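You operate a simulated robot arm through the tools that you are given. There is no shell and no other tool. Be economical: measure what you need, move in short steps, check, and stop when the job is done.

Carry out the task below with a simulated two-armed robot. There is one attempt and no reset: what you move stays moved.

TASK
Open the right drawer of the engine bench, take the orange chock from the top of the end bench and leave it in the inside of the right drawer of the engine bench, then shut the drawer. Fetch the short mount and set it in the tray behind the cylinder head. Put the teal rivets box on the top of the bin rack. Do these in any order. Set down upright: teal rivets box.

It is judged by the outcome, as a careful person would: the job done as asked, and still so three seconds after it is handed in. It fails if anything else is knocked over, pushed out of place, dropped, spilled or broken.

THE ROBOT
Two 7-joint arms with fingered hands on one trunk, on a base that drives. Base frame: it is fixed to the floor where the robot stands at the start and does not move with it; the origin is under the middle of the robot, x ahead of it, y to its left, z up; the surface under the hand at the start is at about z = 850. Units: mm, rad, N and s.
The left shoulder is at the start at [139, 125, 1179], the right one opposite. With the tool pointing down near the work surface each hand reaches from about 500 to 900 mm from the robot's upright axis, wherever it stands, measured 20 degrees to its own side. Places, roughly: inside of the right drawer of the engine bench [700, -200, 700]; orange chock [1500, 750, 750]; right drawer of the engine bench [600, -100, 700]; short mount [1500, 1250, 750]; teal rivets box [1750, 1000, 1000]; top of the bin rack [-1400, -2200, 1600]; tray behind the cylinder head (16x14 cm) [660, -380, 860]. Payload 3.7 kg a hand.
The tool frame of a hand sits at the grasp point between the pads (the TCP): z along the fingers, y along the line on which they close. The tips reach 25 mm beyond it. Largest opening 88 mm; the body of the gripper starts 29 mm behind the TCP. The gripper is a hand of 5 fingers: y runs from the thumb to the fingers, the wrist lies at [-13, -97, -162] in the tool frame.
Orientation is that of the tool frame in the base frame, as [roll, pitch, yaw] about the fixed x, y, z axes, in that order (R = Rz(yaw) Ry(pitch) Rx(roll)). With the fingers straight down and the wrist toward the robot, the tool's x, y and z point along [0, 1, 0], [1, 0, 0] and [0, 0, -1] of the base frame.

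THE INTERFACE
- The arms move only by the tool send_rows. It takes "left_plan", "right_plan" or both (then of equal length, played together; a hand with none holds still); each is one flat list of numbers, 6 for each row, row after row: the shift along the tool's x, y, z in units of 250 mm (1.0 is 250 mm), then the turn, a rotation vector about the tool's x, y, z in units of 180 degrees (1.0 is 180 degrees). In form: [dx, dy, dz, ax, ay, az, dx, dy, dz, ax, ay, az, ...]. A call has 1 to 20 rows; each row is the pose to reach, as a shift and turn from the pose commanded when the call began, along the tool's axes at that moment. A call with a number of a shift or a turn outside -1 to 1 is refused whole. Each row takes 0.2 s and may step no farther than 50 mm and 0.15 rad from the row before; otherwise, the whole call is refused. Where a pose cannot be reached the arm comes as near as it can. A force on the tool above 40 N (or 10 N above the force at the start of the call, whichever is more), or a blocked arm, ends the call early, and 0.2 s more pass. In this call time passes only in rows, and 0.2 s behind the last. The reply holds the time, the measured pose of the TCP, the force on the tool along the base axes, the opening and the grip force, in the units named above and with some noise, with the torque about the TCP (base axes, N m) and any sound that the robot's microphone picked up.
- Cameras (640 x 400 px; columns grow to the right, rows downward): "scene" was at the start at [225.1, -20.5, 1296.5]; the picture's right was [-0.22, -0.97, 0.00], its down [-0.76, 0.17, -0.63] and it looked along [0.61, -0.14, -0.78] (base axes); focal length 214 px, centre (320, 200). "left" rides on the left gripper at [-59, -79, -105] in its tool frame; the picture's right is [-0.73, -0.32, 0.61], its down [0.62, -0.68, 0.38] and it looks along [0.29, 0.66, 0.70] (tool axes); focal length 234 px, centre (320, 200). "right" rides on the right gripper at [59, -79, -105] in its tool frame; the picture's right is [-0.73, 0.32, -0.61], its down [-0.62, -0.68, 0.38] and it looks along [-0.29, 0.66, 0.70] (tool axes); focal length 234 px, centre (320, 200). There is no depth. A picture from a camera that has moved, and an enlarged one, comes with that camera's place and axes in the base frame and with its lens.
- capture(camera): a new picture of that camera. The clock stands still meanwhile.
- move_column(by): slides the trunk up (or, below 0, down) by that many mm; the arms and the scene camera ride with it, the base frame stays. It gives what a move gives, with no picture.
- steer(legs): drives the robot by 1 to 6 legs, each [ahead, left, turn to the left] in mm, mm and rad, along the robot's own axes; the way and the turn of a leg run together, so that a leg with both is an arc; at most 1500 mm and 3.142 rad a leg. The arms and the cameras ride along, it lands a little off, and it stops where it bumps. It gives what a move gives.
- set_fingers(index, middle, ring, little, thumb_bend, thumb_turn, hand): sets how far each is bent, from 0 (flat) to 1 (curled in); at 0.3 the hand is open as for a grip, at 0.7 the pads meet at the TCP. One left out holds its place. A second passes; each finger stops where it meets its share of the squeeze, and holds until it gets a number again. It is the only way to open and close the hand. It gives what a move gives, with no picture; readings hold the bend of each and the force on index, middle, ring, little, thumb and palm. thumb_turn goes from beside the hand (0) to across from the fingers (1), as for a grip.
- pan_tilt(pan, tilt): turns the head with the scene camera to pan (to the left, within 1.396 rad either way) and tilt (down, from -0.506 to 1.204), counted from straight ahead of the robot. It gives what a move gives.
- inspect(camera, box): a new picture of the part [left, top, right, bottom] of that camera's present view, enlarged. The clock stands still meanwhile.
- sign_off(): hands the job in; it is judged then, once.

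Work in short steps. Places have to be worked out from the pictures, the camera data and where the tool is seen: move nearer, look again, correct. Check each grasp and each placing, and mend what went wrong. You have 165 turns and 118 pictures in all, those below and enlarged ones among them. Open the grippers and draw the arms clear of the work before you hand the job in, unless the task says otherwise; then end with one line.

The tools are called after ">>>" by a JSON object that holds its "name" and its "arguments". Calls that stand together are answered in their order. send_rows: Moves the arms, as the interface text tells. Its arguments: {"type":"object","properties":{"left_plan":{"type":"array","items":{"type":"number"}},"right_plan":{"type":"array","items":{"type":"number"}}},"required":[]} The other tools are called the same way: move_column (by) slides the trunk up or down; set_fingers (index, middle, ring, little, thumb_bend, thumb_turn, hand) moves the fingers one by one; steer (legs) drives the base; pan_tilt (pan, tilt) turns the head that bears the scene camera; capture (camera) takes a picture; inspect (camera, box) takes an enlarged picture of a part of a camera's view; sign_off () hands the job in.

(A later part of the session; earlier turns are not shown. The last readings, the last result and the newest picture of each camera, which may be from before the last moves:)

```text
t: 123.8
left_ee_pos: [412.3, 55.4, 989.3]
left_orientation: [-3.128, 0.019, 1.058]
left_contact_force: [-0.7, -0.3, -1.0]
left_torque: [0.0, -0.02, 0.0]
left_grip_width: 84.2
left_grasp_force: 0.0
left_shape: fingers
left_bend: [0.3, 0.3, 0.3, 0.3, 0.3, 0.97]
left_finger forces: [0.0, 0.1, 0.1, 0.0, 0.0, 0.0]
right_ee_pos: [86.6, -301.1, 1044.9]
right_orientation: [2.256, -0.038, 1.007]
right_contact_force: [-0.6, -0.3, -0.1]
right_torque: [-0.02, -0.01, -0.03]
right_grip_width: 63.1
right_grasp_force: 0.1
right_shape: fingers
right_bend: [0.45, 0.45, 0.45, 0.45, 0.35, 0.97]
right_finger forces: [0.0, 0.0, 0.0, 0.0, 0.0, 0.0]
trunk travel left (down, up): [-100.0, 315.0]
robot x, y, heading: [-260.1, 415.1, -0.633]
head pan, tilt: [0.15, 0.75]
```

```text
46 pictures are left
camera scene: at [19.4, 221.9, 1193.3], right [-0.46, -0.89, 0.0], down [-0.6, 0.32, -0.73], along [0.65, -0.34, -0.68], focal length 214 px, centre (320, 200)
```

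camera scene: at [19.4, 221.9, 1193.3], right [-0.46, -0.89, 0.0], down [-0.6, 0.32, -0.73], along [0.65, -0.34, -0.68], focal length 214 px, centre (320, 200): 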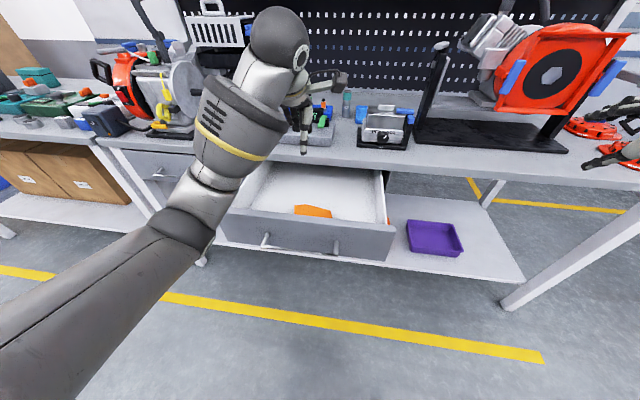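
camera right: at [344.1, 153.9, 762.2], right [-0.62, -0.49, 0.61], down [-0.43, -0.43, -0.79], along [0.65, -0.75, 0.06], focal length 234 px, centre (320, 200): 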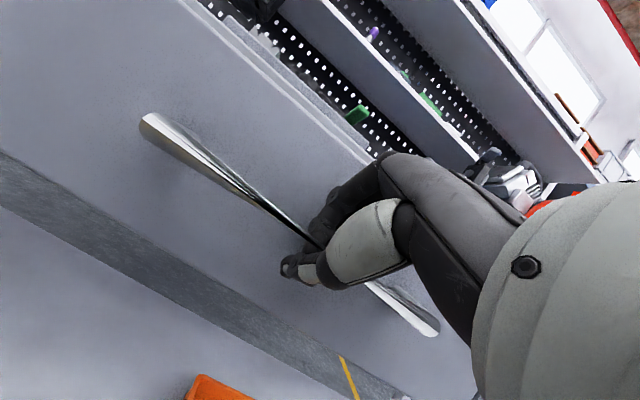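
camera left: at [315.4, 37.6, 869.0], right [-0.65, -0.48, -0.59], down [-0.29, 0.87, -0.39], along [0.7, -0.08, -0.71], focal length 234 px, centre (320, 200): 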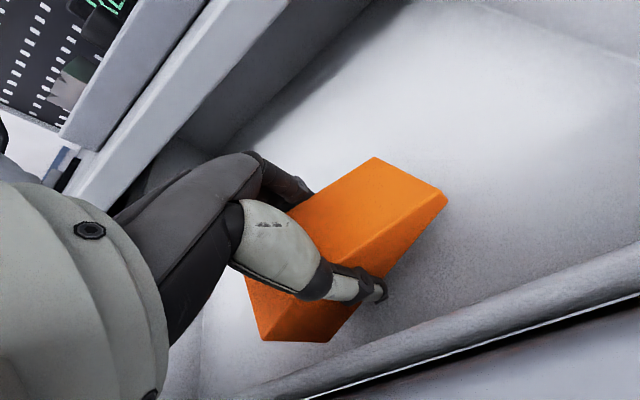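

The chock lies in the drawer. Now I make a fist with the left hand, draw it back in front of the drawer and lower it to handle height to push it shut.

>>> {"name": "send_rows", "arguments": {"left_plan": [0.02, -0.17, 0, 0, 0, 0.01, 0.04, -0.35, 0, 0, 0, 0.02, 0.06, -0.53, 0, 0, 0, 0.03, 0.08, -0.71, 0, 0, 0, 0.038, 0.1, -0.88, 0, 0, 0, 0.038]}}

>>> {"name": "set_fingers", "arguments": {"hand": "left", "index": 0.8, "middle": 0.8, "ring": 0.8, "little": 0.8, "thumb_bend": 0.5}}

>>> {"name": "send_rows", "arguments": {"left_plan": [0, 0, 0.18, 0, 0, 0, 0, 0, 0.36, 0, 0, 0, 0, 0, 0.54, 0, 0, 0, 0, 0, 0.72, 0, 0, 0, 0, 0, 0.88, 0, 0, 0, 0, 0, 0.96, 0, 0, 0]}}

>>> {"name": "capture", "arguments": {"camera": "scene"}}

>>> {"name": "capture", "arguments": {"camera": "left"}}

```text
t: 125.0
left_ee_pos: [239.9, 173.7, 993.9]
left_orientation: [-3.13, 0.019, 0.937]
left_contact_force: [0.5, -0.2, 0.5]
left_torque: [0.0, 0.01, 0.01]
left_grip_width: 84.5
left_grasp_force: 0.1
left_shape: fingers
left_bend: [0.3, 0.3, 0.3, 0.3, 0.3, 0.97]
left_finger forces: [0.1, 0.0, 0.1, 0.0, 0.0, 0.0]
left hand out of reach, approached as far as the arm can: row 5
right_ee_pos: [88.2, -304.3, 1042.9]
right_orientation: [2.258, -0.038, 1.005]
right_contact_force: [-0.4, -0.9, -0.2]
right_torque: [0.02, 0.01, -0.01]
right_grip_width: 63.0
right_grasp_force: 0.1
right_shape: fingers
right_bend: [0.45, 0.45, 0.45, 0.45, 0.35, 0.97]
right_finger forces: [0.0, 0.0, 0.1, 0.0, 0.0, 0.0]
trunk travel left (down, up): [-100.0, 315.0]
robot x, y, heading: [-265.3, 414.2, -0.626]
head pan, tilt: [0.15, 0.75]
```

```text
t: 126.0
left_ee_pos: [240.1, 173.8, 995.9]
left_orientation: [-3.131, 0.018, 0.937]
left_contact_force: [-0.7, -0.2, -0.4]
left_torque: [-0.03, 0.0, 0.04]
left_grip_width: 10.7
left_grasp_force: 0.0
left_shape: fingers
left_bend: [0.8, 0.8, 0.8, 0.8, 0.5, 0.97]
left_finger forces: [0.0, 0.0, 0.1, 0.0, 0.0, 0.0]
right_ee_pos: [86.6, -303.0, 1042.4]
right_orientation: [2.258, -0.038, 1.004]
right_contact_force: [0.2, -0.2, -0.5]
right_torque: [0.02, 0.02, -0.01]
right_grip_width: 63.1
right_grasp_force: 0.0
right_shape: fingers
right_bend: [0.45, 0.45, 0.45, 0.45, 0.35, 0.97]
right_finger forces: [0.0, 0.0, 0.0, 0.1, 0.1, 0.0]
trunk travel left (down, up): [-100.0, 315.0]
robot x, y, heading: [-264.9, 416.3, -0.631]
head pan, tilt: [0.15, 0.75]
```

```text
t: 127.4
left_ee_pos: [238.3, 171.8, 752.2]
left_orientation: [-3.133, 0.02, 0.938]
left_contact_force: [1.4, 0.1, 1.0]
left_torque: [0.0, -0.01, 0.02]
left_grip_width: 11.0
left_grasp_force: 0.1
left_shape: fingers
left_bend: [0.8, 0.8, 0.8, 0.8, 0.5, 0.97]
left_finger forces: [0.0, 0.1, 0.1, 0.0, 0.0, 0.0]
left hand out of reach, approached as far as the arm can: row 1, 2, 3
right_ee_pos: [87.7, -302.7, 1041.4]
right_orientation: [2.259, -0.037, 1.003]
right_contact_force: [0.4, -0.4, 0.5]
right_torque: [0.03, -0.02, -0.03]
right_grip_width: 63.1
right_grasp_force: 0.0
right_shape: fingers
right_bend: [0.45, 0.45, 0.45, 0.45, 0.35, 0.97]
right_finger forces: [0.1, 0.0, 0.0, 0.1, 0.0, 0.0]
trunk travel left (down, up): [-100.0, 315.0]
robot x, y, heading: [-263.7, 416.7, -0.632]
head pan, tilt: [0.15, 0.75]
```

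```text
45 pictures are left
camera scene: at [19.8, 220.5, 1192.8], right [-0.46, -0.89, 0.0], down [-0.6, 0.32, -0.73], along [0.65, -0.34, -0.68], focal length 214 px, centre (320, 200)
```

scene: 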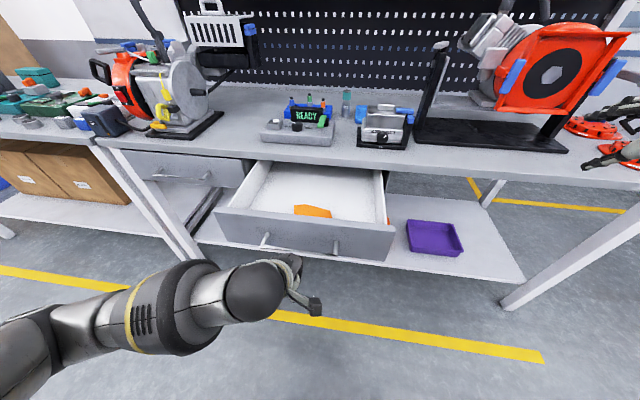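

```text
44 pictures are left
camera left: at [140.2, 169.7, 858.2], right [-0.7, -0.4, -0.59], down [-0.19, 0.9, -0.39], along [0.69, -0.16, -0.71], focal length 234 px, centre (320, 200)
```

left: 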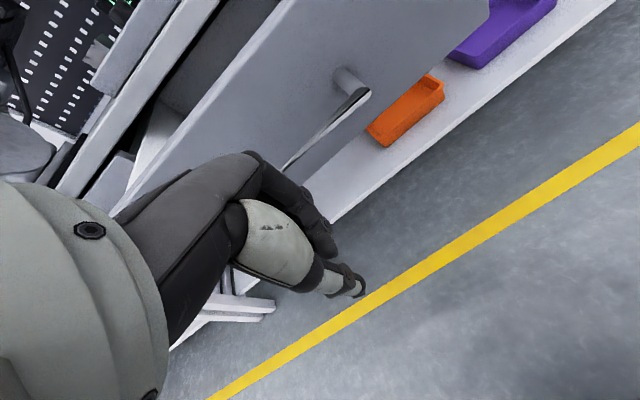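

The fist is just in front of the handle bar. I push the drawer slowly by extending the left arm along n.

>>> {"name": "send_rows", "arguments": {"left_plan": [0, 0.06, 0, 0, 0, 0, 0, 0.12, 0, 0, 0, 0, 0, 0.18, 0, 0, 0, 0, 0, 0.24, 0, 0, 0, 0, 0, 0.3, 0, 0, 0, 0, 0, 0.36, 0, 0, 0, 0, 0, 0.42, 0, 0, 0, 0, 0, 0.48, 0, 0, 0, 0, 0, 0.54, 0, 0, 0, 0, 0, 0.6, 0, 0, 0, 0, 0, 0.66, 0, 0, 0, 0, 0, 0.72, 0, 0, 0, 0, 0, 0.78, 0, 0, 0, 0, 0, 0.84, 0, 0, 0, 0, 0, 0.9, 0, 0, 0, 0]}}

>>> {"name": "capture", "arguments": {"camera": "scene"}}

```text
t: 130.6
left_ee_pos: [417.2, 41.7, 746.0]
left_orientation: [-3.122, 0.019, 0.939]
left_contact_force: [0.3, 0.4, 0.0]
left_torque: [0.0, -0.01, 0.0]
left_grip_width: 10.7
left_grasp_force: 0.0
left_shape: fingers
left_bend: [0.8, 0.8, 0.8, 0.8, 0.5, 0.97]
left_finger forces: [0.0, 0.0, 0.0, 0.0, 0.1, 0.0]
right_ee_pos: [88.8, -303.5, 1041.0]
right_orientation: [2.26, -0.037, 1.002]
right_contact_force: [-0.2, 0.2, -0.7]
right_torque: [-0.02, 0.01, -0.02]
right_grip_width: 63.2
right_grasp_force: 0.1
right_shape: fingers
right_bend: [0.45, 0.45, 0.45, 0.45, 0.35, 0.97]
right_finger forces: [0.1, 0.0, 0.0, 0.1, 0.0, 0.1]
trunk travel left (down, up): [-100.0, 315.0]
robot x, y, heading: [-263.9, 417.1, -0.638]
head pan, tilt: [0.15, 0.75]
```

```text
43 pictures are left
camera scene: at [20.1, 220.3, 1192.2], right [-0.46, -0.89, 0.0], down [-0.6, 0.32, -0.73], along [0.65, -0.34, -0.68], focal length 214 px, centre (320, 200)
```

scene: 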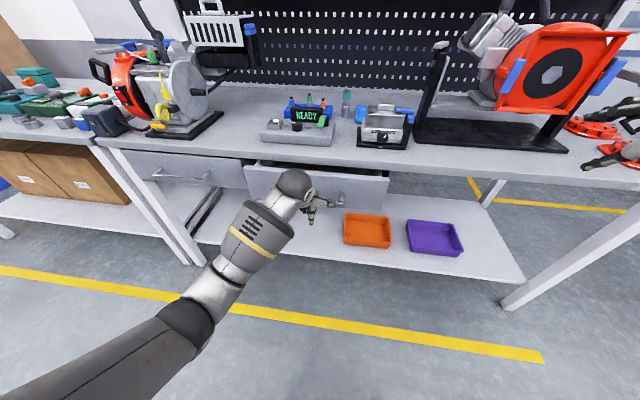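

The drawer is nearly shut. I continue pushing until it stops.

>>> {"name": "send_rows", "arguments": {"left_plan": [0, 0.06, 0, 0, 0, 0, 0, 0.12, 0, 0, 0, 0, 0, 0.18, 0, 0, 0, 0, 0, 0.22, 0, 0, 0, 0, 0, 0.26, 0, 0, 0, 0, 0, 0.3, 0, 0, 0, 0]}}

>>> {"name": "inspect", "arguments": {"camera": "scene", "box": [200, 110, 440, 260]}}

```text
t: 132.0
left_ee_pos: [476.3, -5.4, 757.6]
left_orientation: [-3.142, 0.022, 0.936]
left_contact_force: [-15.4, 11.5, 23.6]
left_torque: [0.12, -0.21, 0.16]
left_grip_width: 10.5
left_grasp_force: 14.9
left_shape: fingers
left_bend: [0.81, 0.82, 0.81, 0.8, 0.5, 0.97]
left_finger forces: [7.2, 14.8, 7.8, 0.1, 0.0, 0.0]
right_ee_pos: [83.3, -298.9, 1046.8]
right_orientation: [2.252, -0.038, 1.005]
right_contact_force: [-0.3, -0.3, -1.0]
right_torque: [0.02, -0.02, -0.01]
right_grip_width: 63.2
right_grasp_force: 0.2
right_shape: fingers
right_bend: [0.45, 0.45, 0.45, 0.45, 0.35, 0.97]
right_finger forces: [0.0, 0.0, 0.0, 0.0, 0.0, 0.0]
trunk travel left (down, up): [-100.0, 315.0]
robot x, y, heading: [-262.8, 415.0, -0.629]
head pan, tilt: [0.15, 0.75]
```

```text
2.67 times, centred on (320, 185) of scene
camera zoom: at [15.4, 223.2, 1194.8], right [-0.46, -0.89, 0.0], down [-0.6, 0.31, -0.73], along [0.65, -0.34, -0.68], focal length 572 px, centre (320, 240)
```

zoom: 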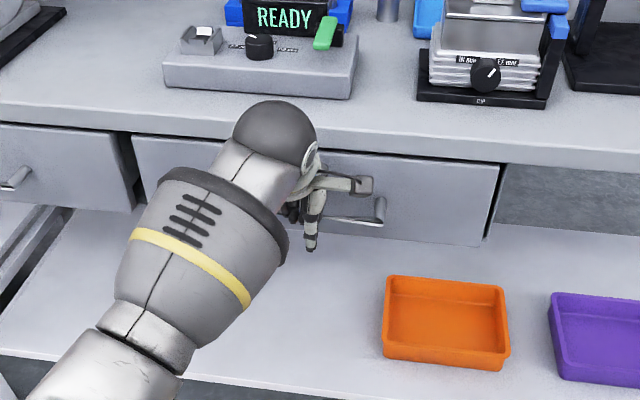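

The stop is reached (push force about 19 N), though the fist may be resting over the bar. I lift straight up a little before backing away.

>>> {"name": "send_rows", "arguments": {"left_plan": [0, -0.02, -0.08, 0, 0, 0, 0, -0.04, -0.2, 0, 0, 0, 0, -0.08, -0.3, 0, 0, 0, 0, -0.24, -0.36, 0, 0, 0, 0, -0.4, -0.42, 0, 0, 0, 0, -0.58, -0.46, 0, 0, 0]}}

>>> {"name": "inspect", "arguments": {"camera": "scene", "box": [200, 110, 440, 260]}}

```text
t: 133.4
left_ee_pos: [366.5, 82.5, 862.2]
left_orientation: [-3.133, 0.019, 0.938]
left_contact_force: [0.4, 0.2, -0.5]
left_torque: [-0.02, 0.02, 0.01]
left_grip_width: 10.6
left_grasp_force: 0.1
left_shape: fingers
left_bend: [0.8, 0.8, 0.8, 0.8, 0.5, 0.97]
left_finger forces: [0.0, 0.0, 0.0, 0.0, 0.0, 0.0]
right_ee_pos: [86.9, -302.3, 1043.8]
right_orientation: [2.257, -0.038, 1.005]
right_contact_force: [-0.6, -0.1, -1.0]
right_torque: [0.0, 0.01, 0.03]
right_grip_width: 62.9
right_grasp_force: 0.2
right_shape: fingers
right_bend: [0.45, 0.45, 0.45, 0.45, 0.35, 0.97]
right_finger forces: [0.0, 0.0, 0.1, 0.1, 0.0, 0.0]
trunk travel left (down, up): [-100.0, 315.0]
robot x, y, heading: [-260.4, 414.8, -0.632]
head pan, tilt: [0.15, 0.75]
```

```text
2.67 times, centred on (320, 185) of scene
camera zoom: at [19.5, 220.7, 1192.9], right [-0.46, -0.89, 0.0], down [-0.6, 0.32, -0.73], along [0.65, -0.34, -0.68], focal length 572 px, centre (320, 240)
```

zoom: 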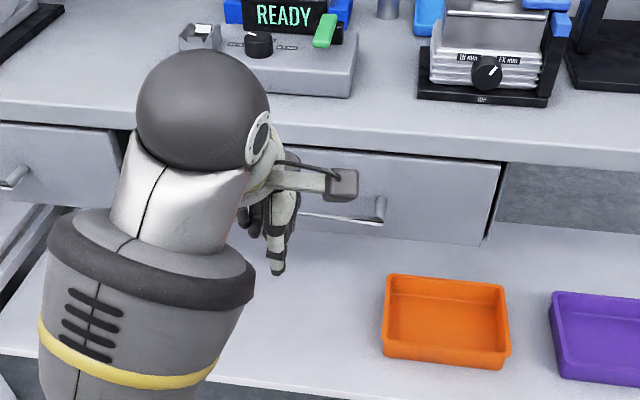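

The drawer stays shut. I raise both hands, return the right hand to tool-down, open the left, and bring the trunk back up.

>>> {"name": "send_rows", "arguments": {"left_plan": [0, -0.05, -0.16, 0, 0, 0, 0, -0.1, -0.32, 0, 0, 0, 0, -0.1, -0.48, 0, 0, 0, 0, -0.1, -0.64, 0, 0, 0, 0, -0.1, -0.64, 0, 0, 0, 0, -0.1, -0.64, 0, 0, 0], "right_plan": [0, 0, 0, 0.047, 0, 0, 0, 0, 0, 0.094, 0, 0, 0, 0, 0, 0.141, 0, 0, 0, 0, 0, 0.188, 0, 0, 0, 0, 0, 0.235, 0, 0, 0, 0, 0, 0.28, 0, 0]}}

>>> {"name": "move_column", "arguments": {"by": 100}}

>>> {"name": "set_fingers", "arguments": {"hand": "left", "index": 0.3, "middle": 0.3, "ring": 0.3, "little": 0.3, "thumb_bend": 0.3}}

>>> {"name": "set_fingers", "arguments": {"hand": "right", "index": 0.3, "middle": 0.3, "ring": 0.3, "little": 0.3, "thumb_bend": 0.3}}

>>> {"name": "pan_tilt", "arguments": {"pan": 0.0, "tilt": 0.65}}

>>> {"name": "capture", "arguments": {"camera": "scene"}}

```text
t: 134.8
left_ee_pos: [345.6, 96.2, 1028.2]
left_orientation: [-3.131, 0.019, 0.937]
left_contact_force: [-0.4, 0.1, -0.5]
left_torque: [0.01, -0.03, 0.01]
left_grip_width: 10.6
left_grasp_force: 0.1
left_shape: fingers
left_bend: [0.8, 0.8, 0.8, 0.8, 0.5, 0.98]
left_finger forces: [0.1, 0.0, 0.0, 0.1, 0.1, 0.0]
right_ee_pos: [88.1, -301.6, 1043.4]
right_orientation: [-3.141, -0.038, 1.006]
right_contact_force: [-0.2, 0.5, 0.2]
right_torque: [-0.02, 0.01, -0.01]
right_grip_width: 63.2
right_grasp_force: 0.0
right_shape: fingers
right_bend: [0.45, 0.45, 0.45, 0.45, 0.35, 0.97]
right_finger forces: [0.1, 0.0, 0.0, 0.0, 0.0, 0.0]
trunk travel left (down, up): [-100.0, 315.0]
robot x, y, heading: [-261.8, 414.6, -0.632]
head pan, tilt: [0.15, 0.75]
```

```text
t: 136.1
left_ee_pos: [348.7, 97.0, 1123.7]
left_orientation: [-3.13, 0.02, 0.938]
left_contact_force: [-0.7, -0.2, -0.5]
left_torque: [0.01, 0.01, -0.04]
left_grip_width: 10.6
left_grasp_force: 0.0
left_shape: fingers
left_bend: [0.8, 0.8, 0.8, 0.8, 0.5, 0.98]
left_finger forces: [0.0, 0.1, 0.0, 0.0, 0.0, 0.1]
right_ee_pos: [88.4, -303.1, 1141.4]
right_orientation: [3.141, -0.038, 1.006]
right_contact_force: [-0.7, 0.6, -0.4]
right_torque: [-0.01, 0.02, 0.0]
right_grip_width: 63.1
right_grasp_force: 0.0
right_shape: fingers
right_bend: [0.45, 0.45, 0.45, 0.45, 0.35, 0.97]
right_finger forces: [0.1, 0.0, 0.0, 0.0, 0.1, 0.0]
trunk travel left (down, up): [-200.0, 215.0]
robot x, y, heading: [-264.7, 417.6, -0.634]
head pan, tilt: [0.15, 0.75]
```

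```text
t: 137.1
left_ee_pos: [347.6, 97.1, 1124.8]
left_orientation: [-3.134, 0.021, 0.937]
left_contact_force: [0.4, 0.2, 0.8]
left_torque: [0.05, 0.0, 0.02]
left_grip_width: 84.4
left_grasp_force: 0.1
left_shape: fingers
left_bend: [0.3, 0.3, 0.3, 0.3, 0.3, 0.98]
left_finger forces: [0.1, 0.0, 0.1, 0.0, 0.0, 0.0]
right_ee_pos: [87.7, -301.7, 1142.5]
right_orientation: [3.138, -0.039, 1.006]
right_contact_force: [-0.3, 0.7, 0.0]
right_torque: [0.01, 0.02, -0.02]
right_grip_width: 63.0
right_grasp_force: 0.1
right_shape: fingers
right_bend: [0.45, 0.45, 0.45, 0.45, 0.35, 0.97]
right_finger forces: [0.1, 0.1, 0.0, 0.1, 0.0, 0.1]
trunk travel left (down, up): [-200.0, 215.0]
robot x, y, heading: [-263.9, 414.6, -0.627]
head pan, tilt: [0.15, 0.75]
```

```text
t: 138.1
left_ee_pos: [347.6, 96.1, 1126.9]
left_orientation: [-3.134, 0.019, 0.938]
left_contact_force: [-1.0, -0.1, 0.0]
left_torque: [0.01, 0.02, -0.04]
left_grip_width: 84.5
left_grasp_force: 0.0
left_shape: fingers
left_bend: [0.3, 0.3, 0.3, 0.3, 0.3, 0.98]
left_finger forces: [0.0, 0.0, 0.1, 0.1, 0.0, 0.1]
right_ee_pos: [88.3, -302.6, 1143.0]
right_orientation: [3.139, -0.04, 1.004]
right_contact_force: [0.1, 0.0, 0.0]
right_torque: [-0.03, 0.01, 0.04]
right_grip_width: 84.4
right_grasp_force: 0.0
right_shape: fingers
right_bend: [0.3, 0.3, 0.3, 0.3, 0.3, 0.97]
right_finger forces: [0.0, 0.0, 0.0, 0.1, 0.1, 0.1]
trunk travel left (down, up): [-200.0, 215.0]
robot x, y, heading: [-265.3, 417.2, -0.63]
head pan, tilt: [0.15, 0.75]
```

```text
t: 138.8
left_ee_pos: [346.7, 98.0, 1126.2]
left_orientation: [-3.132, 0.019, 0.937]
left_contact_force: [-0.1, -0.4, -0.2]
left_torque: [0.02, 0.02, -0.04]
left_grip_width: 84.6
left_grasp_force: 0.2
left_shape: fingers
left_bend: [0.3, 0.3, 0.3, 0.3, 0.3, 0.98]
left_finger forces: [0.0, 0.1, 0.0, 0.1, 0.1, 0.0]
right_ee_pos: [87.4, -301.8, 1142.3]
right_orientation: [3.138, -0.039, 1.007]
right_contact_force: [-0.4, -0.6, -1.1]
right_torque: [-0.01, -0.01, 0.01]
right_grip_width: 84.1
right_grasp_force: 0.0
right_shape: fingers
right_bend: [0.3, 0.3, 0.3, 0.3, 0.3, 0.97]
right_finger forces: [0.1, 0.0, 0.1, 0.0, 0.0, 0.0]
trunk travel left (down, up): [-200.0, 215.0]
robot x, y, heading: [-261.5, 413.2, -0.632]
head pan, tilt: [0.0, 0.649]
```

```text
40 pictures are left
camera scene: at [-70.7, 271.5, 1316.5], right [-0.59, -0.81, 0.0], down [-0.49, 0.36, -0.8], along [0.64, -0.47, -0.6], focal length 214 px, centre (320, 200)
```

scene: 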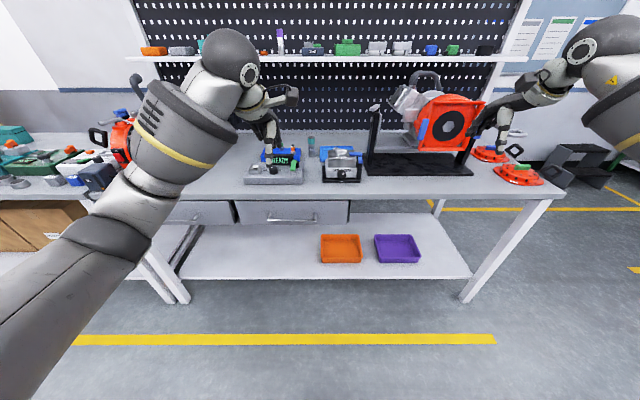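

The drawer is flush and shut. Next the teal box: I drive along the aisle to u≈1770 in front of the gray machine.

>>> {"name": "steer", "arguments": {"legs": [[130, 0, 0], [0, 1500, 0], [0, 90, 0], [270, 0, 0]]}}

>>> {"name": "pan_tilt", "arguments": {"pan": 0.0, "tilt": 0.55}}

>>> {"name": "capture", "arguments": {"camera": "scene"}}

>>> {"name": "capture", "arguments": {"camera": "left"}}

```text
t: 155.3
left_ee_pos: [1581.8, 1181.2, 1126.6]
left_orientation: [-3.132, 0.02, 0.992]
left_contact_force: [-0.1, 0.2, -0.1]
left_torque: [0.01, -0.02, -0.01]
left_grip_width: 84.4
left_grasp_force: 0.0
left_shape: fingers
left_bend: [0.3, 0.3, 0.3, 0.3, 0.3, 0.98]
left_finger forces: [0.0, 0.0, 0.0, 0.1, 0.0, 0.0]
right_ee_pos: [1346.0, 767.1, 1143.4]
right_orientation: [3.137, -0.038, 1.06]
right_contact_force: [0.9, -0.6, 0.4]
right_torque: [0.0, -0.03, -0.02]
right_grip_width: 84.4
right_grasp_force: 0.1
right_shape: fingers
right_bend: [0.3, 0.3, 0.3, 0.3, 0.3, 0.97]
right_finger forces: [0.0, 0.0, 0.1, 0.0, 0.0, 0.0]
trunk travel left (down, up): [-200.0, 215.0]
robot x, y, heading: [953.6, 1465.2, -0.577]
head pan, tilt: [0.0, 0.649]
```

```text
t: 155.9
left_ee_pos: [1582.0, 1181.1, 1127.1]
left_orientation: [-3.132, 0.019, 0.993]
left_contact_force: [-0.4, -1.0, -0.6]
left_torque: [-0.02, 0.02, -0.01]
left_grip_width: 84.6
left_grasp_force: 0.0
left_shape: fingers
left_bend: [0.3, 0.3, 0.3, 0.3, 0.3, 0.98]
left_finger forces: [0.0, 0.0, 0.0, 0.1, 0.0, 0.0]
right_ee_pos: [1345.0, 766.6, 1143.3]
right_orientation: [3.136, -0.038, 1.061]
right_contact_force: [0.2, 0.0, 0.6]
right_torque: [0.01, -0.04, -0.02]
right_grip_width: 84.2
right_grasp_force: 0.1
right_shape: fingers
right_bend: [0.3, 0.3, 0.3, 0.3, 0.3, 0.97]
right_finger forces: [0.1, 0.1, 0.0, 0.0, 0.0, 0.0]
trunk travel left (down, up): [-200.0, 215.0]
robot x, y, heading: [956.2, 1464.3, -0.571]
head pan, tilt: [0.0, 0.55]
```

```text
39 pictures are left
camera scene: at [1158.1, 1329.9, 1325.3], right [-0.55, -0.84, 0.0], down [-0.44, 0.28, -0.85], along [0.71, -0.46, -0.52], focal length 214 px, centre (320, 200)
```

scene: 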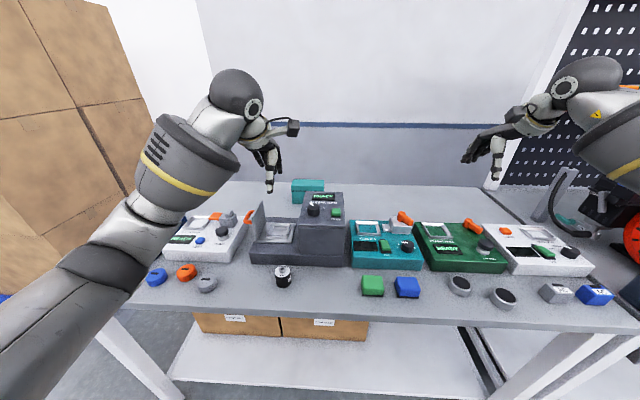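

```text
38 pictures are left
camera left: at [1485.5, 1174.5, 1232.3], right [-0.68, -0.44, -0.59], down [-0.24, 0.89, -0.39], along [0.7, -0.12, -0.71], focal length 234 px, centre (320, 200)
```

left: 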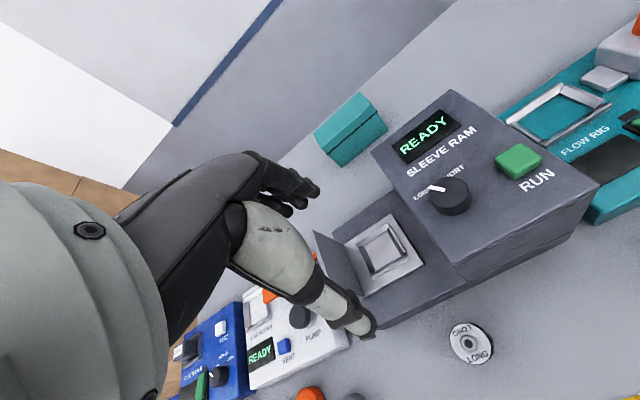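

The box is visible behind the machine's tall part. I zoom in on it with both cameras to get its size and place.

>>> {"name": "inspect", "arguments": {"camera": "left", "box": [280, 70, 440, 170]}}

>>> {"name": "inspect", "arguments": {"camera": "scene", "box": [230, 150, 390, 250]}}

```text
4.00 times, centred on (360, 120) of left
camera zoom: at [1485.5, 1174.5, 1232.3], right [-0.68, -0.44, -0.59], down [-0.24, 0.89, -0.39], along [0.7, -0.12, -0.71], focal length 937 px, centre (160, 520)
```

zoom: 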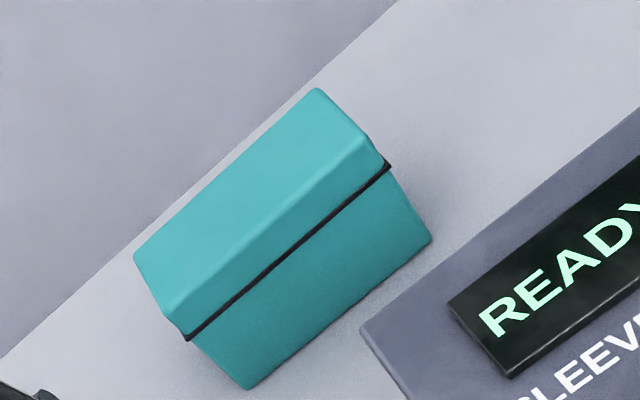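

```text
4.00 times, centred on (310, 200) of scene
camera zoom: at [1158.1, 1329.9, 1325.3], right [-0.55, -0.84, 0.0], down [-0.44, 0.28, -0.85], along [0.71, -0.46, -0.52], focal length 858 px, centre (360, 200)
```

zoom: 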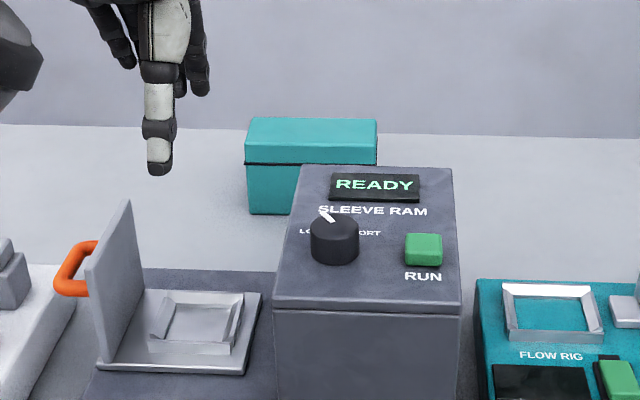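

The box measures about 126 × 52 × 81 mm, centred at (1830, 953), top z≈931. I'll grip across its 52 mm depth with the left hand: close in 145 mm, square up, and raise the trunk 100 mm so the forearm clears the machine.

>>> {"name": "steer", "arguments": {"legs": [[145, 0, -0.062]]}}

>>> {"name": "move_column", "arguments": {"by": 100}}

```text
t: 157.3
left_ee_pos: [1684.1, 1055.1, 1125.2]
left_orientation: [-3.133, 0.019, 0.928]
left_contact_force: [0.5, 0.1, -0.2]
left_torque: [0.01, 0.0, 0.02]
left_grip_width: 84.7
left_grasp_force: 0.1
left_shape: fingers
left_bend: [0.3, 0.3, 0.3, 0.3, 0.3, 0.98]
left_finger forces: [0.0, 0.0, 0.0, 0.0, 0.1, 0.0]
right_ee_pos: [1421.7, 658.7, 1141.7]
right_orientation: [3.137, -0.038, 0.994]
right_contact_force: [-0.7, 0.2, -0.5]
right_torque: [0.0, 0.02, 0.0]
right_grip_width: 84.5
right_grasp_force: 0.0
right_shape: fingers
right_bend: [0.3, 0.3, 0.3, 0.3, 0.3, 0.97]
right_finger forces: [0.0, 0.0, 0.0, 0.0, 0.1, 0.0]
trunk travel left (down, up): [-200.0, 215.0]
robot x, y, heading: [1075.8, 1377.7, -0.642]
head pan, tilt: [0.0, 0.55]
```

```text
t: 158.7
left_ee_pos: [1685.4, 1055.9, 1225.2]
left_orientation: [-3.132, 0.018, 0.928]
left_contact_force: [0.3, -0.6, 0.8]
left_torque: [0.01, -0.02, 0.02]
left_grip_width: 84.4
left_grasp_force: 0.0
left_shape: fingers
left_bend: [0.3, 0.3, 0.3, 0.3, 0.3, 0.98]
left_finger forces: [0.1, 0.0, 0.1, 0.1, 0.1, 0.0]
right_ee_pos: [1422.0, 657.2, 1243.1]
right_orientation: [3.134, -0.038, 0.992]
right_contact_force: [-0.3, 0.1, -0.2]
right_torque: [0.02, -0.02, 0.02]
right_grip_width: 84.6
right_grasp_force: 0.0
right_shape: fingers
right_bend: [0.3, 0.3, 0.3, 0.3, 0.3, 0.97]
right_finger forces: [0.0, 0.1, 0.2, 0.0, 0.0, 0.0]
trunk travel left (down, up): [-300.0, 115.0]
robot x, y, heading: [1079.1, 1383.5, -0.644]
head pan, tilt: [0.0, 0.55]
```

I move the left hand over the box and lower to z≈1000, then check with the wrist camera.

>>> {"name": "send_rows", "arguments": {"left_plan": [0.006, 0.18, 0, 0, 0, 0, 0.012, 0.36, 0, 0, 0, 0, 0.018, 0.54, 0, 0, 0, 0, 0.018, 0.71, 0, 0, 0, 0, 0.018, 0.71, 0.19, 0, 0, 0, 0.018, 0.71, 0.38, 0, 0, 0, 0.018, 0.71, 0.57, 0, 0, 0, 0.018, 0.71, 0.75, 0, 0, 0, 0.018, 0.71, 0.9, 0, 0, 0]}}

>>> {"name": "capture", "arguments": {"camera": "left"}}

>>> {"name": "capture", "arguments": {"camera": "scene"}}

```text
t: 160.7
left_ee_pos: [1784.1, 988.8, 1052.8]
left_orientation: [-3.134, 0.018, 0.928]
left_contact_force: [0.0, 0.3, -0.4]
left_torque: [-0.04, -0.01, -0.01]
left_grip_width: 84.7
left_grasp_force: 0.0
left_shape: fingers
left_bend: [0.3, 0.3, 0.3, 0.3, 0.3, 0.98]
left_finger forces: [0.0, 0.0, 0.0, 0.0, 0.1, 0.0]
left hand out of reach, approached as far as the arm can: row 3, 4, 5, 6, 7, 8, 9
right_ee_pos: [1421.0, 659.0, 1242.5]
right_orientation: [3.137, -0.039, 0.994]
right_contact_force: [0.1, -0.9, 0.1]
right_torque: [0.03, 0.0, -0.03]
right_grip_width: 84.3
right_grasp_force: 0.0
right_shape: fingers
right_bend: [0.3, 0.3, 0.3, 0.3, 0.3, 0.97]
right_finger forces: [0.1, 0.1, 0.1, 0.0, 0.0, 0.0]
trunk travel left (down, up): [-300.0, 115.0]
robot x, y, heading: [1076.5, 1381.6, -0.646]
head pan, tilt: [0.0, 0.55]
```

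```text
35 pictures are left
camera left: at [1686.6, 987.3, 1158.9], right [-0.7, -0.39, -0.59], down [-0.18, 0.9, -0.39], along [0.69, -0.17, -0.71], focal length 234 px, centre (320, 200)
```

left: 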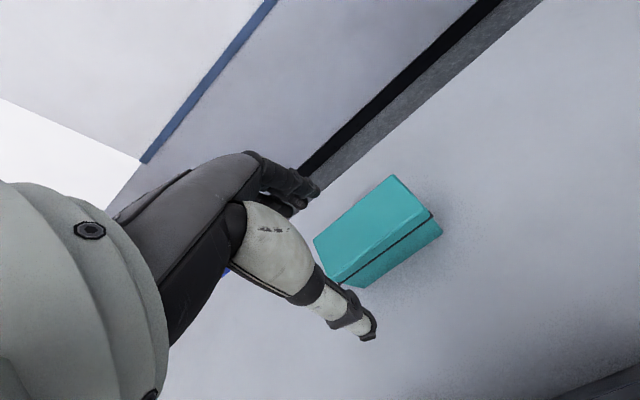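

```text
34 pictures are left
camera scene: at [1201.0, 1284.0, 1429.5], right [-0.6, -0.8, 0.0], down [-0.42, 0.31, -0.85], along [0.68, -0.51, -0.52], focal length 214 px, centre (320, 200)
```

scene: 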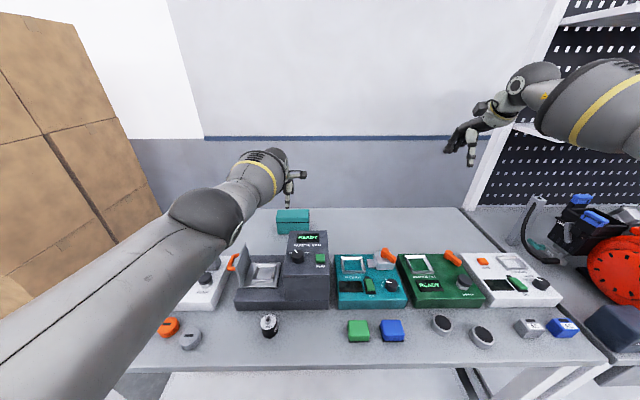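

Out of reach by 58 mm. I bring the base 50 mm closer and lower the trunk 60 mm.

>>> {"name": "steer", "arguments": {"legs": [[50, 0, 0.008]]}}

>>> {"name": "move_column", "arguments": {"by": -60}}

```text
t: 161.6
left_ee_pos: [1827.3, 964.7, 1052.1]
left_orientation: [-3.132, 0.02, 0.938]
left_contact_force: [0.6, 0.0, 0.3]
left_torque: [0.02, 0.03, 0.0]
left_grip_width: 84.6
left_grasp_force: 0.1
left_shape: fingers
left_bend: [0.3, 0.3, 0.3, 0.3, 0.3, 0.98]
left_finger forces: [0.0, 0.0, 0.1, 0.0, 0.0, 0.1]
right_ee_pos: [1467.7, 632.4, 1242.6]
right_orientation: [3.137, -0.04, 1.001]
right_contact_force: [0.4, 0.1, -0.7]
right_torque: [0.02, -0.01, -0.01]
right_grip_width: 84.7
right_grasp_force: 0.1
right_shape: fingers
right_bend: [0.3, 0.3, 0.3, 0.3, 0.3, 0.97]
right_finger forces: [0.0, 0.1, 0.0, 0.0, 0.0, 0.0]
trunk travel left (down, up): [-300.0, 115.0]
robot x, y, heading: [1117.7, 1353.2, -0.634]
head pan, tilt: [0.0, 0.55]
```

```text
t: 162.6
left_ee_pos: [1824.4, 966.4, 995.4]
left_orientation: [-3.137, 0.019, 0.938]
left_contact_force: [0.1, 0.7, 1.1]
left_torque: [-0.05, 0.0, -0.02]
left_grip_width: 84.6
left_grasp_force: 0.1
left_shape: fingers
left_bend: [0.3, 0.3, 0.3, 0.3, 0.3, 0.98]
left_finger forces: [0.1, 0.1, 0.0, 0.0, 0.0, 0.1]
right_ee_pos: [1466.1, 634.5, 1184.8]
right_orientation: [3.132, -0.036, 1.002]
right_contact_force: [0.0, 0.0, 0.2]
right_torque: [0.02, 0.02, 0.0]
right_grip_width: 84.4
right_grasp_force: 0.1
right_shape: fingers
right_bend: [0.3, 0.3, 0.3, 0.3, 0.3, 0.97]
right_finger forces: [0.0, 0.0, 0.0, 0.0, 0.0, 0.0]
trunk travel left (down, up): [-240.0, 175.0]
robot x, y, heading: [1116.1, 1352.5, -0.633]
head pan, tilt: [0.0, 0.55]
```

Now TCP is at u=1860, n=896, z=995. I fine-align (x −7, y +12) and descend to z≈950, then look.

>>> {"name": "send_rows", "arguments": {"left_plan": [-0.028, 0.05, 0, 0, 0, 0, -0.028, 0.05, 0.1, 0, 0, 0, -0.028, 0.05, 0.18, 0, 0, 0]}}

>>> {"name": "capture", "arguments": {"camera": "left"}}

>>> {"name": "inspect", "arguments": {"camera": "scene", "box": [200, 120, 360, 280]}}

```text
t: 163.4
left_ee_pos: [1833.1, 950.9, 950.0]
left_orientation: [-3.134, 0.021, 0.937]
left_contact_force: [0.3, 0.4, 0.2]
left_torque: [0.0, 0.01, 0.0]
left_grip_width: 84.7
left_grasp_force: 0.0
left_shape: fingers
left_bend: [0.3, 0.3, 0.3, 0.3, 0.3, 0.98]
left_finger forces: [0.1, 0.0, 0.1, 0.1, 0.0, 0.0]
right_ee_pos: [1465.8, 632.5, 1182.3]
right_orientation: [3.138, -0.039, 1.001]
right_contact_force: [-0.3, -0.4, 0.1]
right_torque: [0.0, 0.02, 0.0]
right_grip_width: 84.6
right_grasp_force: 0.0
right_shape: fingers
right_bend: [0.3, 0.3, 0.3, 0.3, 0.3, 0.97]
right_finger forces: [0.0, 0.0, 0.0, 0.1, 0.0, 0.0]
trunk travel left (down, up): [-240.0, 175.0]
robot x, y, heading: [1115.5, 1352.2, -0.629]
head pan, tilt: [0.0, 0.55]
```

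```text
33 pictures are left
camera left: at [1735.1, 949.6, 1055.4], right [-0.7, -0.4, -0.59], down [-0.19, 0.9, -0.39], along [0.69, -0.16, -0.71], focal length 234 px, centre (320, 200)
```

left: 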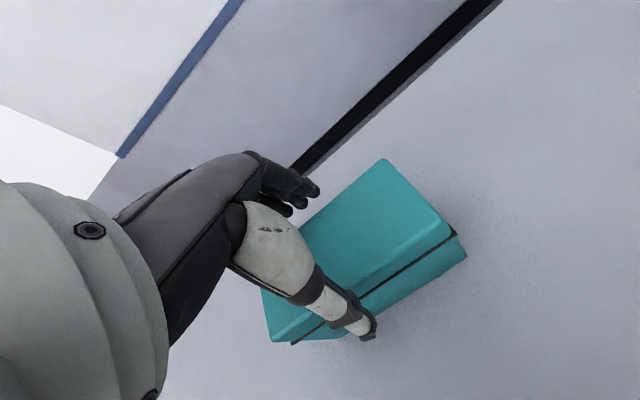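

```text
2.50 times, centred on (280, 200) of scene
camera zoom: at [1278.6, 1228.6, 1367.7], right [-0.59, -0.81, 0.0], down [-0.42, 0.31, -0.85], along [0.69, -0.5, -0.52], focal length 536 px, centre (420, 200)
```

zoom: 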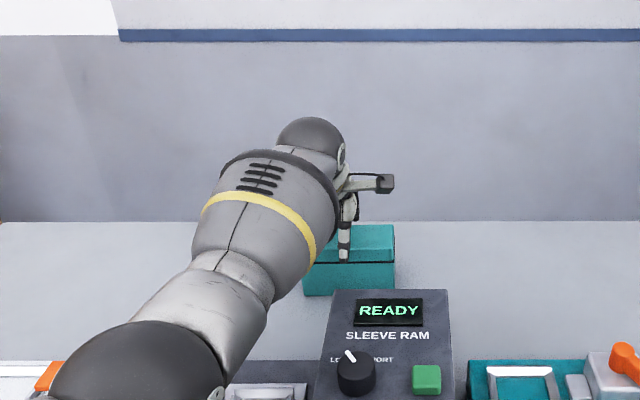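

The box position is confirmed and the hand is centred over it. I descend to z≈908 and close.

>>> {"name": "send_rows", "arguments": {"left_plan": [0, -0.012, 0.07, 0, 0, 0, 0, -0.012, 0.13, 0, 0, 0, 0, -0.012, 0.168, 0, 0, 0]}}

>>> {"name": "set_fingers", "arguments": {"hand": "left", "index": 0.75, "middle": 0.75, "ring": 0.75, "little": 0.75, "thumb_bend": 0.75}}

>>> {"name": "capture", "arguments": {"camera": "left"}}

```text
t: 164.2
left_ee_pos: [1829.9, 952.7, 912.1]
left_orientation: [3.14, 0.02, 0.934]
left_contact_force: [3.1, -1.5, 12.4]
left_torque: [0.0, -0.06, 0.01]
left_grip_width: 87.6
left_grasp_force: 6.6
left_shape: fingers
left_bend: [0.29, 0.3, 0.3, 0.29, 0.3, 0.98]
left_finger forces: [6.0, 0.1, 0.0, 2.6, 3.7, 0.0]
right_ee_pos: [1465.2, 634.4, 1185.8]
right_orientation: [3.135, -0.038, 1.002]
right_contact_force: [-0.2, 0.2, 0.6]
right_torque: [0.01, -0.01, 0.02]
right_grip_width: 84.4
right_grasp_force: 0.1
right_shape: fingers
right_bend: [0.3, 0.3, 0.3, 0.3, 0.3, 0.97]
right_finger forces: [0.0, 0.0, 0.1, 0.0, 0.0, 0.0]
trunk travel left (down, up): [-240.0, 175.0]
robot x, y, heading: [1109.4, 1352.2, -0.633]
head pan, tilt: [0.0, 0.55]
```

```text
t: 165.2
left_ee_pos: [1827.6, 952.5, 912.8]
left_orientation: [3.14, 0.021, 0.936]
left_contact_force: [3.2, -6.4, 20.9]
left_torque: [-0.17, -1.02, -0.43]
left_grip_width: 53.0
left_grasp_force: 47.0
left_shape: fingers
left_bend: [0.36, 0.52, 0.53, 0.63, 0.64, 0.92]
left_finger forces: [14.1, 9.7, 9.1, 14.9, 46.9, 0.0]
right_ee_pos: [1463.9, 634.2, 1184.8]
right_orientation: [3.134, -0.039, 1.004]
right_contact_force: [0.2, -0.5, 0.5]
right_torque: [-0.02, -0.02, 0.04]
right_grip_width: 84.6
right_grasp_force: 0.0
right_shape: fingers
right_bend: [0.3, 0.3, 0.3, 0.3, 0.3, 0.97]
right_finger forces: [0.0, 0.1, 0.0, 0.0, 0.0, 0.1]
trunk travel left (down, up): [-240.0, 175.0]
robot x, y, heading: [1113.5, 1351.1, -0.637]
head pan, tilt: [0.0, 0.55]
```

```text
31 pictures are left
camera left: at [1730.0, 951.4, 1017.9], right [-0.7, -0.4, -0.59], down [-0.18, 0.9, -0.4], along [0.69, -0.17, -0.7], focal length 234 px, centre (320, 200)
```

left: 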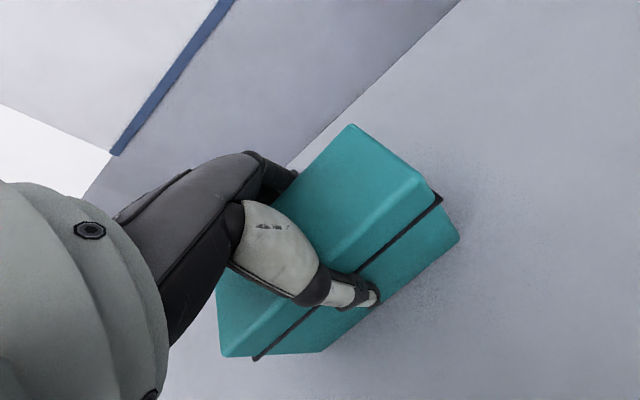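

The box is gripped (47 N across 53 mm). I lift it straight up and check.

>>> {"name": "send_rows", "arguments": {"left_plan": [0, 0, -0.06, 0, 0, 0, 0, 0, -0.16, 0, 0, 0, 0, 0, -0.3, 0, 0, 0, 0, 0, -0.46, 0, 0, 0, 0, 0, -0.62, 0, 0, 0, 0, 0, -0.78, 0, 0, 0, 0, -0.1, -0.9, 0, 0, 0]}}

>>> {"name": "capture", "arguments": {"camera": "left"}}

>>> {"name": "capture", "arguments": {"camera": "scene"}}

```text
t: 166.8
left_ee_pos: [1807.1, 967.8, 1133.3]
left_orientation: [-3.133, 0.02, 0.937]
left_contact_force: [-0.7, 0.1, -3.4]
left_torque: [-0.02, 0.01, 0.01]
left_grip_width: 52.8
left_grasp_force: 39.8
left_shape: fingers
left_bend: [0.36, 0.53, 0.54, 0.64, 0.64, 0.91]
left_finger forces: [12.8, 7.6, 7.3, 9.6, 42.4, 0.0]
right_ee_pos: [1466.3, 633.3, 1183.4]
right_orientation: [3.136, -0.037, 1.003]
right_contact_force: [-1.2, 0.0, 0.9]
right_torque: [-0.01, -0.03, -0.01]
right_grip_width: 84.5
right_grasp_force: 0.1
right_shape: fingers
right_bend: [0.3, 0.3, 0.3, 0.3, 0.3, 0.97]
right_finger forces: [0.0, 0.1, 0.1, 0.0, 0.1, 0.0]
trunk travel left (down, up): [-240.0, 175.0]
robot x, y, heading: [1113.9, 1348.3, -0.633]
head pan, tilt: [0.0, 0.55]
```

```text
30 pictures are left
camera left: at [1710.0, 966.8, 1238.1], right [-0.7, -0.4, -0.59], down [-0.19, 0.9, -0.39], along [0.69, -0.16, -0.71], focal length 234 px, centre (320, 200)
```

left: 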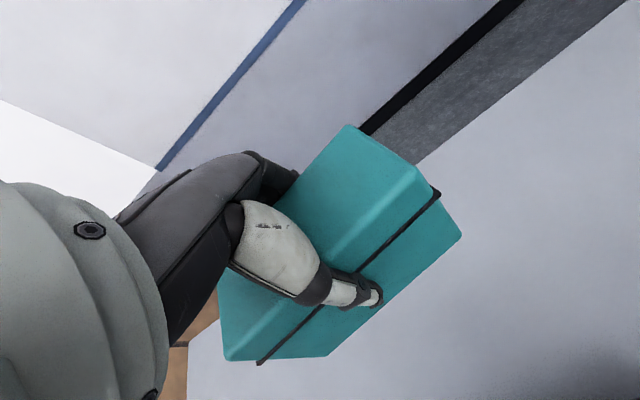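

```text
29 pictures are left
camera scene: at [1278.3, 1229.4, 1367.9], right [-0.59, -0.81, 0.0], down [-0.42, 0.31, -0.85], along [0.69, -0.5, -0.52], focal length 214 px, centre (320, 200)
```

scene: 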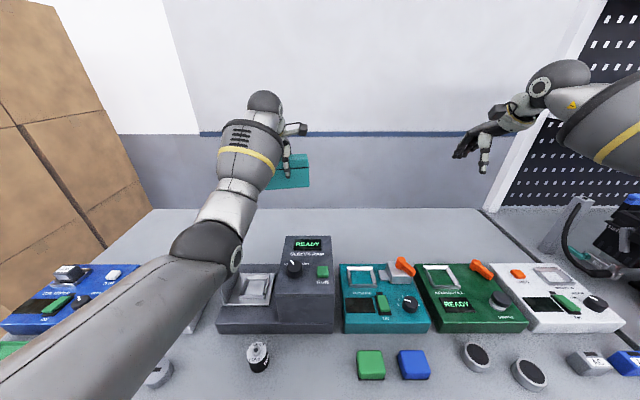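

The box is lifted, whole and upright. I pull both arms in, back off, strafe right along the known-free aisle, then turn right to face along the bench toward the bin rack.

>>> {"name": "send_rows", "arguments": {"left_plan": [0, -0.17, 0, 0, 0, 0, 0, -0.34, 0, 0, 0, 0, 0, -0.51, 0, 0, 0, 0, 0, -0.68, 0, 0, 0, 0, 0, -0.85, 0, 0, 0, 0], "right_plan": [0, -0.16, 0, 0, 0, 0, 0, -0.32, 0, 0, 0, 0, 0, -0.48, 0, 0, 0, 0, 0, -0.64, 0, 0, 0, 0, 0, -0.8, 0, 0, 0, 0]}}

>>> {"name": "steer", "arguments": {"legs": [[-420, 0, 0], [0, -1450, 0], [0, 0, -1.57]]}}

>>> {"name": "pan_tilt", "arguments": {"pan": 0.0, "tilt": 0.25}}

>>> {"name": "capture", "arguments": {"camera": "scene"}}

```text
t: 168.0
left_ee_pos: [1636.9, 1097.8, 1133.5]
left_orientation: [-3.134, 0.018, 0.938]
left_contact_force: [-0.2, 0.1, -3.1]
left_torque: [-0.03, -0.06, -0.01]
left_grip_width: 52.5
left_grasp_force: 38.1
left_shape: fingers
left_bend: [0.36, 0.53, 0.55, 0.64, 0.64, 0.91]
left_finger forces: [12.4, 7.4, 7.0, 9.1, 40.6, 0.0]
right_ee_pos: [1297.5, 742.6, 1185.3]
right_orientation: [3.134, -0.039, 1.002]
right_contact_force: [-0.5, 0.0, 0.7]
right_torque: [-0.03, 0.02, 0.06]
right_grip_width: 84.5
right_grasp_force: 0.1
right_shape: fingers
right_bend: [0.3, 0.3, 0.3, 0.3, 0.3, 0.97]
right_finger forces: [0.0, 0.0, 0.0, 0.1, 0.1, 0.0]
trunk travel left (down, up): [-240.0, 175.0]
robot x, y, heading: [1114.1, 1351.0, -0.635]
head pan, tilt: [0.0, 0.55]
```

```text
t: 186.6
left_ee_pos: [-288.3, -90.9, 1131.7]
left_orientation: [-3.133, 0.018, -0.607]
left_contact_force: [0.5, -0.4, -3.2]
left_torque: [0.0, 0.0, -0.03]
left_grip_width: 52.2
left_grasp_force: 36.5
left_shape: fingers
left_bend: [0.36, 0.53, 0.55, 0.64, 0.64, 0.91]
left_finger forces: [11.8, 7.2, 6.8, 8.7, 38.1, 0.0]
right_ee_pos: [-652.1, 238.1, 1183.7]
right_orientation: [3.137, -0.038, -0.541]
right_contact_force: [0.1, -0.3, -0.7]
right_torque: [0.02, 0.0, -0.02]
right_grip_width: 84.5
right_grasp_force: 0.3
right_shape: fingers
right_bend: [0.3, 0.3, 0.3, 0.3, 0.3, 0.97]
right_finger forces: [0.1, 0.1, 0.0, 0.1, 0.0, 0.1]
trunk travel left (down, up): [-240.0, 175.0]
robot x, y, heading: [-48.0, 440.2, -2.181]
head pan, tilt: [0.0, 0.55]
```

```text
t: 187.4
left_ee_pos: [-289.1, -90.3, 1132.5]
left_orientation: [-3.133, 0.02, -0.605]
left_contact_force: [0.8, -0.7, -2.5]
left_torque: [-0.02, 0.01, -0.02]
left_grip_width: 52.4
left_grasp_force: 35.8
left_shape: fingers
left_bend: [0.36, 0.53, 0.55, 0.64, 0.64, 0.91]
left_finger forces: [11.8, 7.2, 6.7, 8.8, 38.3, 0.0]
right_ee_pos: [-653.7, 237.9, 1183.5]
right_orientation: [3.137, -0.038, -0.541]
right_contact_force: [-0.2, 0.7, 0.0]
right_torque: [-0.01, 0.01, 0.02]
right_grip_width: 84.5
right_grasp_force: 0.0
right_shape: fingers
right_bend: [0.3, 0.3, 0.3, 0.3, 0.3, 0.97]
right_finger forces: [0.0, 0.1, 0.0, 0.0, 0.0, 0.0]
trunk travel left (down, up): [-240.0, 175.0]
robot x, y, heading: [-51.8, 439.9, -2.174]
head pan, tilt: [0.0, 0.25]
```

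```text
28 pictures are left
camera scene: at [-164.3, 265.9, 1395.3], right [-0.82, 0.57, 0.0], down [0.14, 0.2, -0.97], along [-0.55, -0.8, -0.25], focal length 214 px, centre (320, 200)
```

scene: 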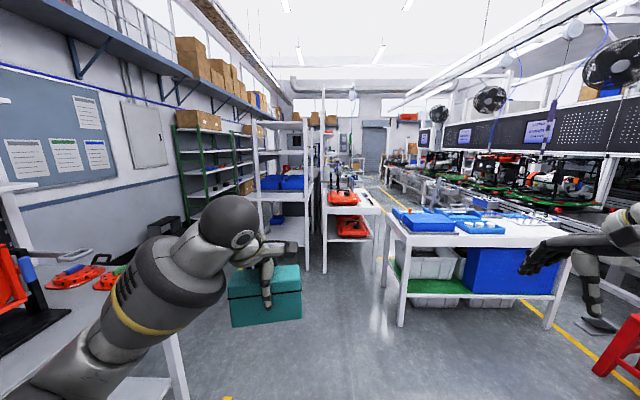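

The white rack with blue bins at centre-left matches the bin rack location. I zoom in on it.

>>> {"name": "inspect", "arguments": {"camera": "scene", "box": [220, 70, 380, 290]}}

```text
1.82 times, centred on (300, 180) of scene
camera zoom: at [-164.3, 265.9, 1395.3], right [-0.82, 0.57, 0.0], down [0.14, 0.2, -0.97], along [-0.55, -0.8, -0.25], focal length 390 px, centre (356, 236)
```

zoom: 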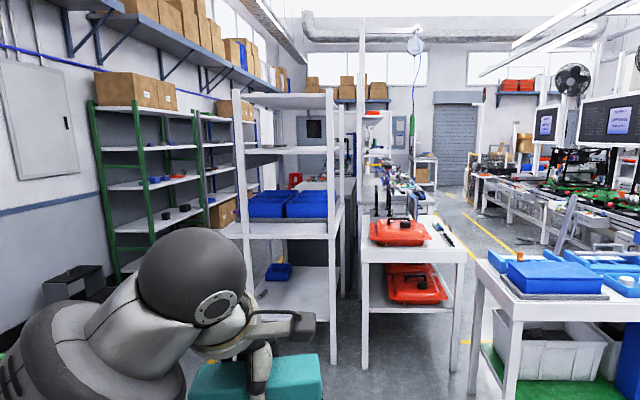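

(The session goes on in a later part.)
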